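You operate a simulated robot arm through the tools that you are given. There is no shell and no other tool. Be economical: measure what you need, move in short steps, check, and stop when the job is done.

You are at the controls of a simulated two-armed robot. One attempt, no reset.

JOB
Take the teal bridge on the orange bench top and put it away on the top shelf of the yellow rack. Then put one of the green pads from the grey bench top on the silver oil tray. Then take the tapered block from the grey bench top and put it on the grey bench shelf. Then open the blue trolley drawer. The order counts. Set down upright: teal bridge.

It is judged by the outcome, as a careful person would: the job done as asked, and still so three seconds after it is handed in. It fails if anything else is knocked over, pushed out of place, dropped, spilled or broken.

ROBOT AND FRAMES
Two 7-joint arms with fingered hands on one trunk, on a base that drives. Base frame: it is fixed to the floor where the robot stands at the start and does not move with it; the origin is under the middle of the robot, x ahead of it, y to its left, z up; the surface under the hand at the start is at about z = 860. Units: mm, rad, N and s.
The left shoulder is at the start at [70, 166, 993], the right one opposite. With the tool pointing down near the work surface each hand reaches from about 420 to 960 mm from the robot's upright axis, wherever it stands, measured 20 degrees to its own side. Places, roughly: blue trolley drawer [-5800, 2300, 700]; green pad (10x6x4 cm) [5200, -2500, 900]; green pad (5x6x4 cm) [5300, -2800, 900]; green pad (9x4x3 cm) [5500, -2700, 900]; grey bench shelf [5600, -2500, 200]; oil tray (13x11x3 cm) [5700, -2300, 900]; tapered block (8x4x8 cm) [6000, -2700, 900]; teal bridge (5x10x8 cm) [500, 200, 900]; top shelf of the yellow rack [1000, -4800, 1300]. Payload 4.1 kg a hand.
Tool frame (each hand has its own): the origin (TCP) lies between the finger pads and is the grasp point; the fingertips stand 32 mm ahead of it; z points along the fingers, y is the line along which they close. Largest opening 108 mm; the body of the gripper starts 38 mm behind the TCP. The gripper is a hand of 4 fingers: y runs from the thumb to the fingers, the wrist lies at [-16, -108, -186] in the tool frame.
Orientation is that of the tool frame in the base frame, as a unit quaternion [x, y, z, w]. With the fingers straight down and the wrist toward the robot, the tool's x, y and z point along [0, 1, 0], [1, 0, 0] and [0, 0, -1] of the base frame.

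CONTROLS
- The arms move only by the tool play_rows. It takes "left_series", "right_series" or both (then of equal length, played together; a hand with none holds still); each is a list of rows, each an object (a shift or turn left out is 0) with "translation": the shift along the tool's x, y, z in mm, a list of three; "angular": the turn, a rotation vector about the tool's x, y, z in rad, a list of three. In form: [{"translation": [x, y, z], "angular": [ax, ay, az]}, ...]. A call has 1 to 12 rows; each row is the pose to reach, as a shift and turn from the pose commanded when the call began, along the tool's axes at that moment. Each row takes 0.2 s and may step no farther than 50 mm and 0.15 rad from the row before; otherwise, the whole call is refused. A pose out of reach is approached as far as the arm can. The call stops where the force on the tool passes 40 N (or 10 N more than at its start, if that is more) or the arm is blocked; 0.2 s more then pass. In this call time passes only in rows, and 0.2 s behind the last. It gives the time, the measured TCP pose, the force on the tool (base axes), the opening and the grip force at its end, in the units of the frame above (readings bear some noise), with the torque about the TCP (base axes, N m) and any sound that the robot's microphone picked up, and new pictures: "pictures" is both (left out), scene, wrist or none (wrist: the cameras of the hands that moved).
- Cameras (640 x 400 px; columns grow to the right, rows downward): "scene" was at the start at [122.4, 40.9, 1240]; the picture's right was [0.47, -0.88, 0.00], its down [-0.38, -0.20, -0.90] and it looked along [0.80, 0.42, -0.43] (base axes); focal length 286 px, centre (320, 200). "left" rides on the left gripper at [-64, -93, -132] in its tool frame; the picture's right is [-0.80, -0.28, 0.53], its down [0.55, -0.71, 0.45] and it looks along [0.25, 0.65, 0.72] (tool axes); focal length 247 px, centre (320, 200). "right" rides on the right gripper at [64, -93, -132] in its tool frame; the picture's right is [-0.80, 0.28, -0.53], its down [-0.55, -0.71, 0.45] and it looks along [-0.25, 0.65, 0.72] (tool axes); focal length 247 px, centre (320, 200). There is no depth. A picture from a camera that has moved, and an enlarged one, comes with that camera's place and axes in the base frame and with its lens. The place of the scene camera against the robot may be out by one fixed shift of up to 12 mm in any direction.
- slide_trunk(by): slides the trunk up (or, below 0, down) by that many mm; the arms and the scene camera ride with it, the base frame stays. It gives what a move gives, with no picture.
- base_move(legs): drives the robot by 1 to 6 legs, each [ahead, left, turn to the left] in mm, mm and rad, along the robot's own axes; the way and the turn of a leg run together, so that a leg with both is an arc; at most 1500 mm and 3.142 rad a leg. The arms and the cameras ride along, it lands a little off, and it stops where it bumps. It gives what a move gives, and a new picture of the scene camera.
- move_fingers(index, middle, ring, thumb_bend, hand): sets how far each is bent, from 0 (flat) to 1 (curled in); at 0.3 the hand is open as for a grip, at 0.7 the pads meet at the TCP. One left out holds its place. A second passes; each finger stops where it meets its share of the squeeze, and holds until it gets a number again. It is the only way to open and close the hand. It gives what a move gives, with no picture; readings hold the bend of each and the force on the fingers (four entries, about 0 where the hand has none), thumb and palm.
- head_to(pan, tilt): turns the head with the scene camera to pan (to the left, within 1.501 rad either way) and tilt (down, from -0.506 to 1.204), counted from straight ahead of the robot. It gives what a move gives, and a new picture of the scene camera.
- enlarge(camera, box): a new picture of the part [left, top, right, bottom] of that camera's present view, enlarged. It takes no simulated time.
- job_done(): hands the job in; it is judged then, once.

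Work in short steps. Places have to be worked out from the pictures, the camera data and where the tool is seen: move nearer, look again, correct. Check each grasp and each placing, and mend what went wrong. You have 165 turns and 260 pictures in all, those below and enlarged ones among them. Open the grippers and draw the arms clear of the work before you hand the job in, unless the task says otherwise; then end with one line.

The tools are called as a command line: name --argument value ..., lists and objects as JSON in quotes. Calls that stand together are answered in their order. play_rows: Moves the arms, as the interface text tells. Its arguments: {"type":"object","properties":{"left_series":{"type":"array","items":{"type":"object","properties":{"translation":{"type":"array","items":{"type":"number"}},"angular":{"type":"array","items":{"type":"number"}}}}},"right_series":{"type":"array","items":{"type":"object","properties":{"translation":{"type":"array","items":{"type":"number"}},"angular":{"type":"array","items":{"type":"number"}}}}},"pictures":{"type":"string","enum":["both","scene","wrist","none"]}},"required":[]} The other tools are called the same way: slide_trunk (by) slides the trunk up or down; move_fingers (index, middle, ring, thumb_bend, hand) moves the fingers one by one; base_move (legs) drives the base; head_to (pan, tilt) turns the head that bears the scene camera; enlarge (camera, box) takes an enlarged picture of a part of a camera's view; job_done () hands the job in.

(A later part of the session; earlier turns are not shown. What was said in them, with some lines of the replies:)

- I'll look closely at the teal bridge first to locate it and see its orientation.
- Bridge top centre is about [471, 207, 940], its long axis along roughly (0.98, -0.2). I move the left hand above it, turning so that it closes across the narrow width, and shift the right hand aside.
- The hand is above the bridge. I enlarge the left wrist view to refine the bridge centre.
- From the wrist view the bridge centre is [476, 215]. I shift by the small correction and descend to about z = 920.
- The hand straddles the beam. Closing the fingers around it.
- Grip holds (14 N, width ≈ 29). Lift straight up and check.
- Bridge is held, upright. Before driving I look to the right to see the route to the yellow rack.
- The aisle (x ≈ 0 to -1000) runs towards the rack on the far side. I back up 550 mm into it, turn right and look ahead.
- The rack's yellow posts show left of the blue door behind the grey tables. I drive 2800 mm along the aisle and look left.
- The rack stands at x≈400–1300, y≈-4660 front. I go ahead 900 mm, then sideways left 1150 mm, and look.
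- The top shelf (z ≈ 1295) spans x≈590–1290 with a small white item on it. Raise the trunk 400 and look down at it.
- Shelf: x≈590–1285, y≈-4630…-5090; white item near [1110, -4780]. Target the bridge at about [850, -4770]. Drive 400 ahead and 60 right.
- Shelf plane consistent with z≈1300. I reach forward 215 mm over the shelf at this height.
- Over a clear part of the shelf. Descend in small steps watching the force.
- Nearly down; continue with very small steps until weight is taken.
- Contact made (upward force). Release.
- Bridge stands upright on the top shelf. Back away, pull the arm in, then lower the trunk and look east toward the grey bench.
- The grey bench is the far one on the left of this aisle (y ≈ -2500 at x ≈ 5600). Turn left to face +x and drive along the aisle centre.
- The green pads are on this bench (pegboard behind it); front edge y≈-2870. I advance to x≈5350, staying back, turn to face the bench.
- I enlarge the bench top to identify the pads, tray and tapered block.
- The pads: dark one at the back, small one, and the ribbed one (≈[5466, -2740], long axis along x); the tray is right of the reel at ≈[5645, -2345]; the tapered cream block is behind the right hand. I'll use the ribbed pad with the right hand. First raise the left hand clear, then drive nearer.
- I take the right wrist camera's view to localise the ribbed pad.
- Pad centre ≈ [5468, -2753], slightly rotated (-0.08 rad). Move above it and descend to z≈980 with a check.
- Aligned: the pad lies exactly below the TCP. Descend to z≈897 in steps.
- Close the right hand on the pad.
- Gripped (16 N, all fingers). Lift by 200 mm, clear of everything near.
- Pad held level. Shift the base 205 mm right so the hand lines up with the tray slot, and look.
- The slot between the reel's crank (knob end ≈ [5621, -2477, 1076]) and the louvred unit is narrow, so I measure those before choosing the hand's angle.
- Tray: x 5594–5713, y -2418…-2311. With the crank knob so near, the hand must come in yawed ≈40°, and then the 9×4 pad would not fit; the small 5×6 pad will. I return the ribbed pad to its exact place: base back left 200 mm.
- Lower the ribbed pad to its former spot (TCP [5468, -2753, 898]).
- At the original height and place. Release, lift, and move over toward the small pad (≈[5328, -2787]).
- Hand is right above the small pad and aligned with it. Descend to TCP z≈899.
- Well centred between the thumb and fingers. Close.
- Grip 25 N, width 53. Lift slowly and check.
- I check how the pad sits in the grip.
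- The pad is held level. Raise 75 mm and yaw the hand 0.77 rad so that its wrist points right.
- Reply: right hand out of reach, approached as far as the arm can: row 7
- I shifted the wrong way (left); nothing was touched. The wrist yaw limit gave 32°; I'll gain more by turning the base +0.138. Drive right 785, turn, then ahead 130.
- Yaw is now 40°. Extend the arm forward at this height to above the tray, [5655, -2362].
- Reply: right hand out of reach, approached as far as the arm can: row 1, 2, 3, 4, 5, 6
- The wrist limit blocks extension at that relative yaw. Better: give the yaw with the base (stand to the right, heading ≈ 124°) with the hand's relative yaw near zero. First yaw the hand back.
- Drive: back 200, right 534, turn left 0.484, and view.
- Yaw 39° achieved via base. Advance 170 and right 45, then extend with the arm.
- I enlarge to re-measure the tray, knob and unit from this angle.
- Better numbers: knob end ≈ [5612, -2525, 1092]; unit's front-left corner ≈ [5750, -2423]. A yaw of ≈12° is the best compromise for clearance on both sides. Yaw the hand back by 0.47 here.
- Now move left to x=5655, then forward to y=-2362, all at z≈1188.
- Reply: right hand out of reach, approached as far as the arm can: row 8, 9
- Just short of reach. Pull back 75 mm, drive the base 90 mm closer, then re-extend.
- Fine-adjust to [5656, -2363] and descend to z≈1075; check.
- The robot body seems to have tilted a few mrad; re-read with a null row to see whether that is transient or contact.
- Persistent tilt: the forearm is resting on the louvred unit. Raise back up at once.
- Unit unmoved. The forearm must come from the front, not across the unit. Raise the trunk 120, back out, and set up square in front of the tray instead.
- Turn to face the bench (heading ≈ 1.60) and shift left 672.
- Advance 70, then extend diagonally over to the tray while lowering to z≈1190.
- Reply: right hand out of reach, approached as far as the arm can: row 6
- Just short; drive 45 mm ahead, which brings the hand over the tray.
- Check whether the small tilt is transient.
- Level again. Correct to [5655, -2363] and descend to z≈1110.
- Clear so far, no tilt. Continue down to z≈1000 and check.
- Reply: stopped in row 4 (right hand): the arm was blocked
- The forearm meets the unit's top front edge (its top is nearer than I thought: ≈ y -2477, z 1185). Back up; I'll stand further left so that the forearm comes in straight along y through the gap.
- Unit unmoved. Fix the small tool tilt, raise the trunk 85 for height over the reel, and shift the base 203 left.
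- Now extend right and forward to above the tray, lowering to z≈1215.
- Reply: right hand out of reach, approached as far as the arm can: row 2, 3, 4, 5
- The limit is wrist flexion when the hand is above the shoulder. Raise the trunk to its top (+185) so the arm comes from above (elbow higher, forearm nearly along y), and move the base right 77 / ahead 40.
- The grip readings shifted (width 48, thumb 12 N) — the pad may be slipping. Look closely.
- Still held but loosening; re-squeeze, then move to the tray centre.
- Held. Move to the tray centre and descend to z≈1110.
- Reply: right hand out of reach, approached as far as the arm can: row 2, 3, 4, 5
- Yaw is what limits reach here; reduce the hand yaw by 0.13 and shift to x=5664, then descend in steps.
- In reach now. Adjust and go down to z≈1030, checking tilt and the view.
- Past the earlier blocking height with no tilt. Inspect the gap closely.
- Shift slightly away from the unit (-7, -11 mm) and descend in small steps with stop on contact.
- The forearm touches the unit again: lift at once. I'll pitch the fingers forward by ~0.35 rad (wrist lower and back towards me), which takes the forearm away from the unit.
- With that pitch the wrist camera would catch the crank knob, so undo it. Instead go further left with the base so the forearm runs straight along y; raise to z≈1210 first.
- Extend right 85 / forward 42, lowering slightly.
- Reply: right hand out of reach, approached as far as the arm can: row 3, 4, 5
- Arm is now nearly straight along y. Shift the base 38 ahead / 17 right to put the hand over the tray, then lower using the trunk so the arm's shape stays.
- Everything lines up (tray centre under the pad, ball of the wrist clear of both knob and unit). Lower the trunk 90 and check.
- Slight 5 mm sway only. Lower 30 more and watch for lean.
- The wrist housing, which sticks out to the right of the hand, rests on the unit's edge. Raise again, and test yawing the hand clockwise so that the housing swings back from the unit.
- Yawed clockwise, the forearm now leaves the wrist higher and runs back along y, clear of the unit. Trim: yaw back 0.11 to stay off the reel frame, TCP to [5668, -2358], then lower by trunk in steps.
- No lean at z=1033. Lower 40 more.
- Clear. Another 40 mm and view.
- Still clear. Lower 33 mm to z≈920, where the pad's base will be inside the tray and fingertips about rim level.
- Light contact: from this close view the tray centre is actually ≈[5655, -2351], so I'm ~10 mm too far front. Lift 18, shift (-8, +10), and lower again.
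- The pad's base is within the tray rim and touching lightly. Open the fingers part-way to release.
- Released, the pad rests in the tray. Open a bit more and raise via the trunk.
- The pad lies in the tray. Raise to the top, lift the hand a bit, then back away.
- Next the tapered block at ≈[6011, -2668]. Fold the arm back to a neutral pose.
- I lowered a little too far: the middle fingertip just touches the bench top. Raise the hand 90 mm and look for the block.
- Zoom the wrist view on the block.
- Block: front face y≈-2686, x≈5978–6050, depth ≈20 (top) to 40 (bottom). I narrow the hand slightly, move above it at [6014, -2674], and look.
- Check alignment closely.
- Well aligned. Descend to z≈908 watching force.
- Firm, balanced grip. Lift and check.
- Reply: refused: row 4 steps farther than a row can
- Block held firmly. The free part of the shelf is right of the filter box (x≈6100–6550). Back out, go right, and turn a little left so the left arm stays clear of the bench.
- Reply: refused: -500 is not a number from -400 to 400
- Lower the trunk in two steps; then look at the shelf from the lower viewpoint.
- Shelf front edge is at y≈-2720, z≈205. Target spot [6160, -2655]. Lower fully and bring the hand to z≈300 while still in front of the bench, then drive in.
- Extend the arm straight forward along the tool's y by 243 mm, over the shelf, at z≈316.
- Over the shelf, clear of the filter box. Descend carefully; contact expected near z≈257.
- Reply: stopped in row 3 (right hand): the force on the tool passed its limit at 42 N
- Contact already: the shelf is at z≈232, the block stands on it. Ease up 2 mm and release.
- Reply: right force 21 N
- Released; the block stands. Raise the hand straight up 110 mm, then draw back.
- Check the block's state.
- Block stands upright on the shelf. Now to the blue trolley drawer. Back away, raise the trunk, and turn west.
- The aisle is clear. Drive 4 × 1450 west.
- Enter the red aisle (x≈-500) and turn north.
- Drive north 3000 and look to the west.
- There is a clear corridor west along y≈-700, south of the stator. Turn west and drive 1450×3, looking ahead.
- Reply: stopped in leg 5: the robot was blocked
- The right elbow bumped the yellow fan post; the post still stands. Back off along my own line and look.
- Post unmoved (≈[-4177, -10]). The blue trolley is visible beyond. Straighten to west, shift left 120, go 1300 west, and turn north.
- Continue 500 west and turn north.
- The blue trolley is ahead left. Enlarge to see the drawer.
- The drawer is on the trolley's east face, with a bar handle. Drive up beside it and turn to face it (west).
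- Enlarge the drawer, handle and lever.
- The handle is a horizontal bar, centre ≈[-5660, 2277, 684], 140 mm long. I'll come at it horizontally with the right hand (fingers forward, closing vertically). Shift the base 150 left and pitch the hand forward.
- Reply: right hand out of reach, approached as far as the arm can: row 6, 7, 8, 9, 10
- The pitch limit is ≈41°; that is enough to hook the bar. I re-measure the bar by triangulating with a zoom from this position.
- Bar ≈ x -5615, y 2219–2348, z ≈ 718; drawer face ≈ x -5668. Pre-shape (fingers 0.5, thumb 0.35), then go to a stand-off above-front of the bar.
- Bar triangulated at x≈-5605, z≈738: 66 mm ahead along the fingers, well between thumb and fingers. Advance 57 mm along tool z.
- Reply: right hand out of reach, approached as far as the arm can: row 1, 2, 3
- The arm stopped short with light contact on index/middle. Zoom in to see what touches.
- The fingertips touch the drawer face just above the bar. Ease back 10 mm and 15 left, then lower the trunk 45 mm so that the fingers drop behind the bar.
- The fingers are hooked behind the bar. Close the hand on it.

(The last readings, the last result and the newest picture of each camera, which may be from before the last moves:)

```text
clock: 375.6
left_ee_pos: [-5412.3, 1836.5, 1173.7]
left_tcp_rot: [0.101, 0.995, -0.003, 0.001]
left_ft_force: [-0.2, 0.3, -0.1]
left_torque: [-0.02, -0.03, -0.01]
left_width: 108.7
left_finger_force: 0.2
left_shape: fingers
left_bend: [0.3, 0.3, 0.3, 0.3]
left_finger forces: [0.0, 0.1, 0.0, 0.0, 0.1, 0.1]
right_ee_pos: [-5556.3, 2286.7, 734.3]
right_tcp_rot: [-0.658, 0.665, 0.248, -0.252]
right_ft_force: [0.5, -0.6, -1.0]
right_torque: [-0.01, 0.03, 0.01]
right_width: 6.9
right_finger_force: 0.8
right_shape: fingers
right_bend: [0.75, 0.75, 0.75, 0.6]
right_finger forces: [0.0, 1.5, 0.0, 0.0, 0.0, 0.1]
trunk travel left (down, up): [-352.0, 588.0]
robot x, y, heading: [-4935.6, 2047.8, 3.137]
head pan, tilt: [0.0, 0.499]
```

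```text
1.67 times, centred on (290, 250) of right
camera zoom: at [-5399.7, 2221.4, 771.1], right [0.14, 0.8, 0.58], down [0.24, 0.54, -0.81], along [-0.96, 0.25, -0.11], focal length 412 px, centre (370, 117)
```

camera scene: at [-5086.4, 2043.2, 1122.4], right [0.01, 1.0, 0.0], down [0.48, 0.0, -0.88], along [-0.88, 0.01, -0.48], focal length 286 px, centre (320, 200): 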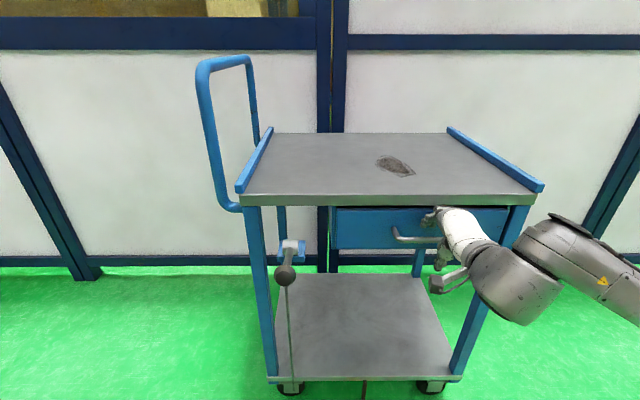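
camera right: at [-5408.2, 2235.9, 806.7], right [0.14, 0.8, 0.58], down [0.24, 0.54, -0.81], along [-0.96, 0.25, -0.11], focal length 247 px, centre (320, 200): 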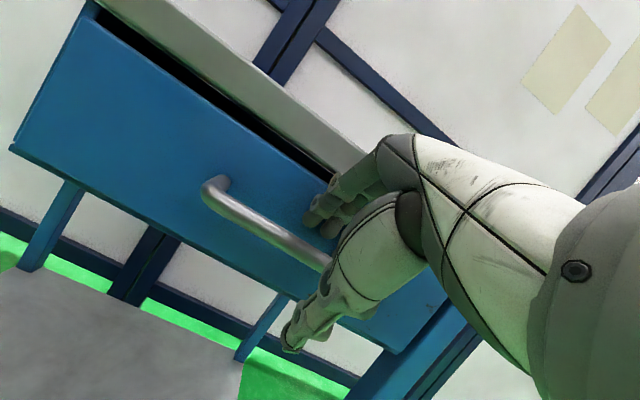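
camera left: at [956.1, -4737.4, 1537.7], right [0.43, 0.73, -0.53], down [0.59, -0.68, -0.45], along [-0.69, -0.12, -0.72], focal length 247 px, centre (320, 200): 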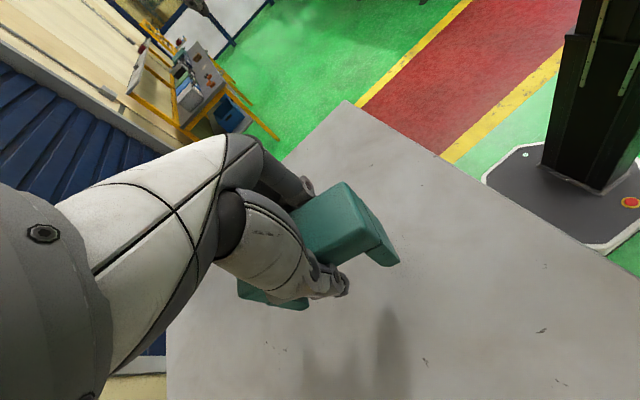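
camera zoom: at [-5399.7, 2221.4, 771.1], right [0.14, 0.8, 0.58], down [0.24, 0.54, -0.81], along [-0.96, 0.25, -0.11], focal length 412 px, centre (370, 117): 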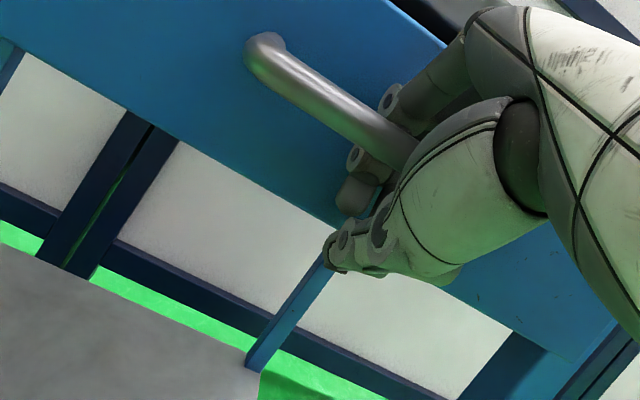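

The bar is enclosed. Pull by backing the base 80 mm and check.

base_move --legs '[[-80, 0, 0]]'

```text
clock: 376.7
left_ee_pos: [-5330.4, 1835.0, 1175.6]
left_tcp_rot: [0.1, 0.995, -0.002, 0.0]
left_ft_force: [-0.1, -0.3, 0.4]
left_torque: [-0.02, 0.03, 0.03]
left_width: 108.5
left_finger_force: 0.0
left_shape: fingers
left_bend: [0.3, 0.3, 0.3, 0.3]
left_finger forces: [0.0, 0.0, 0.0, 0.0, 0.1, 0.1]
right_ee_pos: [-5476.4, 2286.0, 735.6]
right_tcp_rot: [-0.659, 0.664, 0.248, -0.253]
right_ft_force: [0.5, -0.2, -0.5]
right_torque: [-0.03, -0.01, 0.0]
right_width: 6.7
right_finger_force: 0.0
right_shape: fingers
right_bend: [0.75, 0.75, 0.75, 0.6]
right_finger forces: [0.0, 0.0, 0.0, 0.0, 0.0, 0.1]
trunk travel left (down, up): [-352.0, 588.0]
robot x, y, heading: [-4856.4, 2046.6, 3.137]
head pan, tilt: [0.0, 0.499]
camera scene: at [-5004.8, 2043.5, 1087.6], right [0.01, 1.0, 0.0], down [0.48, 0.0, -0.88], along [-0.88, 0.0, -0.48], focal length 286 px, centre (320, 200)
```

scene: 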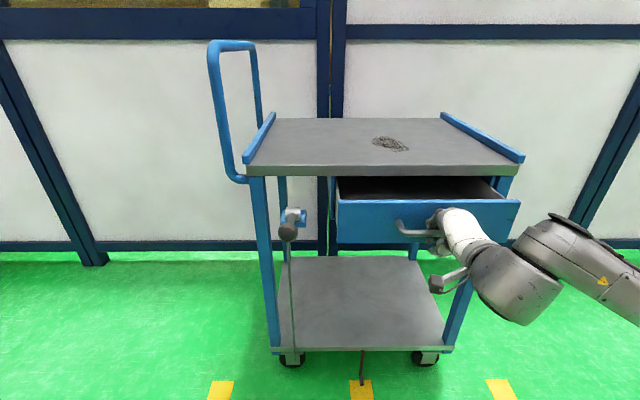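

The drawer slides out and the trolley stays put. Pull another 100 mm.

base_move --legs '[[-100, 0, 0]]'

```text
clock: 377.9
left_ee_pos: [-5227.2, 1833.9, 1173.8]
left_tcp_rot: [0.1, 0.995, -0.002, 0.0]
left_ft_force: [0.8, -0.2, 0.6]
left_torque: [-0.02, 0.07, 0.02]
left_width: 108.7
left_finger_force: 0.0
left_shape: fingers
left_bend: [0.3, 0.3, 0.3, 0.3]
left_finger forces: [0.0, 0.1, 0.0, 0.0, 0.0, 0.0]
right_ee_pos: [-5373.3, 2285.5, 734.6]
right_tcp_rot: [-0.659, 0.663, 0.248, -0.253]
right_ft_force: [0.1, -0.3, 0.5]
right_torque: [0.0, 0.02, -0.01]
right_width: 6.9
right_finger_force: 0.0
right_shape: fingers
right_bend: [0.75, 0.75, 0.75, 0.6]
right_finger forces: [0.0, 0.0, 0.0, 0.0, 0.0, 0.0]
trunk travel left (down, up): [-352.0, 588.0]
robot x, y, heading: [-4752.5, 2044.5, 3.138]
head pan, tilt: [0.0, 0.499]
camera scene: at [-4902.5, 2042.8, 1087.6], right [0.0, 1.0, 0.0], down [0.48, 0.0, -0.88], along [-0.88, 0.0, -0.48], focal length 286 px, centre (320, 200)
```

scene: 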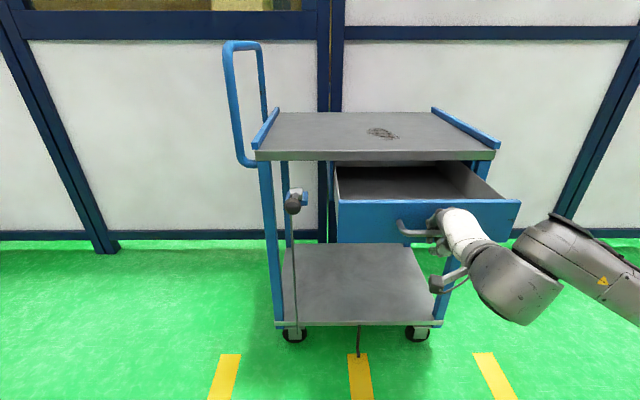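

About 180 mm open. Pull another 80 mm.

base_move --legs '[[-80, 0, 0]]'

```text
clock: 378.9
left_ee_pos: [-5145.0, 1832.3, 1175.6]
left_tcp_rot: [0.098, 0.995, -0.002, 0.0]
left_ft_force: [-0.2, -0.1, 0.8]
left_torque: [0.0, 0.0, 0.02]
left_width: 108.6
left_finger_force: 0.1
left_shape: fingers
left_bend: [0.3, 0.3, 0.3, 0.3]
left_finger forces: [0.2, 0.0, 0.0, 0.1, 0.0, 0.0]
right_ee_pos: [-5293.5, 2281.0, 735.0]
right_tcp_rot: [-0.66, 0.662, 0.247, -0.253]
right_ft_force: [-0.5, -0.2, 1.0]
right_torque: [0.0, 0.02, 0.02]
right_width: 7.1
right_finger_force: 0.0
right_shape: fingers
right_bend: [0.75, 0.75, 0.75, 0.6]
right_finger forces: [0.1, 0.0, 0.0, 0.1, 0.0, 0.0]
trunk travel left (down, up): [-352.0, 588.0]
robot x, y, heading: [-4673.7, 2044.4, 3.145]
head pan, tilt: [0.0, 0.499]
camera scene: at [-4821.5, 2042.0, 1087.6], right [0.0, 1.0, 0.0], down [0.48, 0.0, -0.88], along [-0.88, 0.0, -0.48], focal length 286 px, centre (320, 200)
```

scene: 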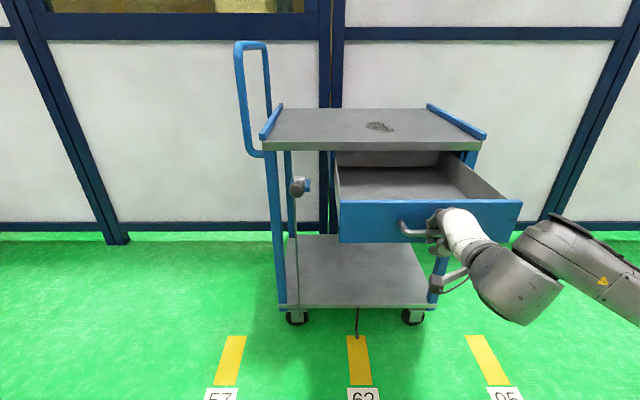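

The drawer is open about 260 mm (its back panel is now visible). Open the hand to the pre-shape and lift out, the reverse of the approach.

move_fingers --hand "right" --index 0.5 --middle 0.5 --ring 0.5 --thumb_bend 0.33

enlarge --camera "right" --box '[180, 130, 400, 370]'

```text
clock: 379.9
left_ee_pos: [-5146.3, 1831.6, 1174.1]
left_tcp_rot: [0.098, 0.995, -0.004, 0.0]
left_ft_force: [-0.6, -0.2, -0.3]
left_torque: [-0.02, -0.04, 0.01]
left_width: 108.6
left_finger_force: 0.0
left_shape: fingers
left_bend: [0.3, 0.3, 0.3, 0.3]
left_finger forces: [0.0, 0.1, 0.0, 0.1, 0.0, 0.0]
right_ee_pos: [-5293.3, 2282.4, 733.9]
right_tcp_rot: [-0.661, 0.662, 0.246, -0.253]
right_ft_force: [-1.7, 0.9, 0.8]
right_torque: [-0.04, -0.04, -0.04]
right_width: 79.4
right_finger_force: 0.6
right_shape: fingers
right_bend: [0.49, 0.5, 0.5, 0.33]
right_finger forces: [1.3, 0.1, 0.0, 0.1, 0.0, 0.1]
trunk travel left (down, up): [-352.0, 588.0]
robot x, y, heading: [-4669.9, 2044.6, 3.147]
head pan, tilt: [0.0, 0.499]
```

```text
1.67 times, centred on (290, 250) of right
camera zoom: at [-5136.9, 2217.7, 771.2], right [0.14, 0.8, 0.58], down [0.23, 0.54, -0.81], along [-0.96, 0.25, -0.11], focal length 412 px, centre (370, 117)
```

zoom: 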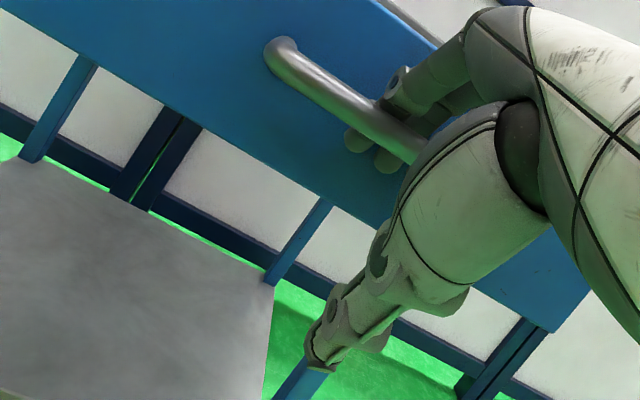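

Raise the trunk 110 mm to lift the fingers clear of the bar, then back off.

slide_trunk --by 110

base_move --legs '[[-250, 0, 0]]'

```text
clock: 381.3
left_ee_pos: [-5147.1, 1831.8, 1284.7]
left_tcp_rot: [0.098, 0.995, -0.003, 0.001]
left_ft_force: [-0.3, 0.5, -0.4]
left_torque: [0.02, -0.04, 0.02]
left_width: 108.5
left_finger_force: 0.0
left_shape: fingers
left_bend: [0.3, 0.3, 0.3, 0.3]
left_finger forces: [0.0, 0.0, 0.1, 0.0, 0.0, 0.0]
right_ee_pos: [-5293.3, 2283.1, 843.5]
right_tcp_rot: [-0.661, 0.662, 0.247, -0.252]
right_ft_force: [0.1, 0.3, 0.5]
right_torque: [-0.03, 0.03, -0.04]
right_width: 78.3
right_finger_force: 0.0
right_shape: fingers
right_bend: [0.5, 0.5, 0.5, 0.33]
right_finger forces: [0.0, 0.1, 0.0, 0.0, 0.1, 0.0]
trunk travel left (down, up): [-462.0, 478.0]
robot x, y, heading: [-4674.8, 2045.4, 3.139]
head pan, tilt: [0.0, 0.499]
```

```text
clock: 383.2
left_ee_pos: [-4893.7, 1833.3, 1283.8]
left_tcp_rot: [0.102, 0.995, -0.003, 0.0]
left_ft_force: [0.4, 0.4, -0.1]
left_torque: [0.01, -0.01, 0.01]
left_width: 108.5
left_finger_force: 0.0
left_shape: fingers
left_bend: [0.3, 0.3, 0.3, 0.3]
left_finger forces: [0.1, 0.1, 0.1, 0.1, 0.0, 0.0]
right_ee_pos: [-5038.2, 2284.2, 845.6]
right_tcp_rot: [-0.659, 0.664, 0.248, -0.252]
right_ft_force: [0.5, -0.7, -0.2]
right_torque: [0.03, -0.03, -0.01]
right_width: 78.2
right_finger_force: 0.2
right_shape: fingers
right_bend: [0.5, 0.5, 0.5, 0.33]
right_finger forces: [0.0, 0.0, 0.0, 0.0, 0.0, 0.1]
trunk travel left (down, up): [-462.0, 478.0]
robot x, y, heading: [-4421.3, 2042.8, 3.135]
head pan, tilt: [0.0, 0.499]
camera scene: at [-4568.7, 2042.0, 1197.5], right [0.01, 1.0, 0.0], down [0.48, 0.0, -0.88], along [-0.88, 0.01, -0.48], focal length 286 px, centre (320, 200)
```

scene: 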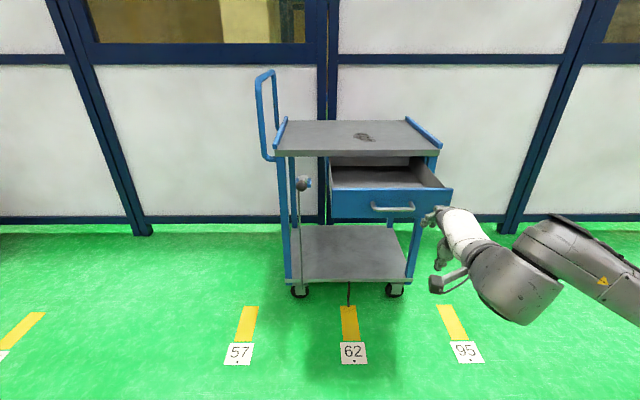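

The drawer stands open and both hands are clear. Open the right hand fully and hand in.

move_fingers --hand "right" --index 0.3 --middle 0.3 --ring 0.3 --thumb_bend 0.3

job_done

```text
clock: 384.2
left_ee_pos: [-4894.0, 1832.5, 1284.3]
left_tcp_rot: [0.101, 0.995, -0.002, 0.001]
left_ft_force: [0.6, 0.1, -0.2]
left_torque: [0.0, 0.02, 0.0]
left_width: 108.5
left_finger_force: 0.1
left_shape: fingers
left_bend: [0.3, 0.3, 0.3, 0.3]
left_finger forces: [0.0, 0.0, 0.1, 0.0, 0.0, 0.1]
right_ee_pos: [-5039.6, 2285.5, 844.1]
right_tcp_rot: [-0.659, 0.664, 0.247, -0.252]
right_ft_force: [0.6, -0.4, -0.2]
right_torque: [0.02, 0.03, 0.03]
right_width: 108.1
right_finger_force: 0.0
right_shape: fingers
right_bend: [0.3, 0.3, 0.3, 0.3]
right_finger forces: [0.1, 0.0, 0.1, 0.1, 0.0, 0.0]
trunk travel left (down, up): [-462.0, 478.0]
robot x, y, heading: [-4425.6, 2046.6, 3.132]
head pan, tilt: [0.0, 0.499]
```

```text
The job is handed in.
```

All four tasks were done in order and handed in: the teal bridge stands upright on the rack's top shelf, the small green pad is in the oil tray, the tapered block is on the grey bench shelf, and the blue trolley drawer is open about 260 mm. Along the way I picked up the ribbed green pad and put it back in its place, the right arm pressed against the louvred unit on the bench several times, and its elbow bumped the yellow post; neither appeared to move.
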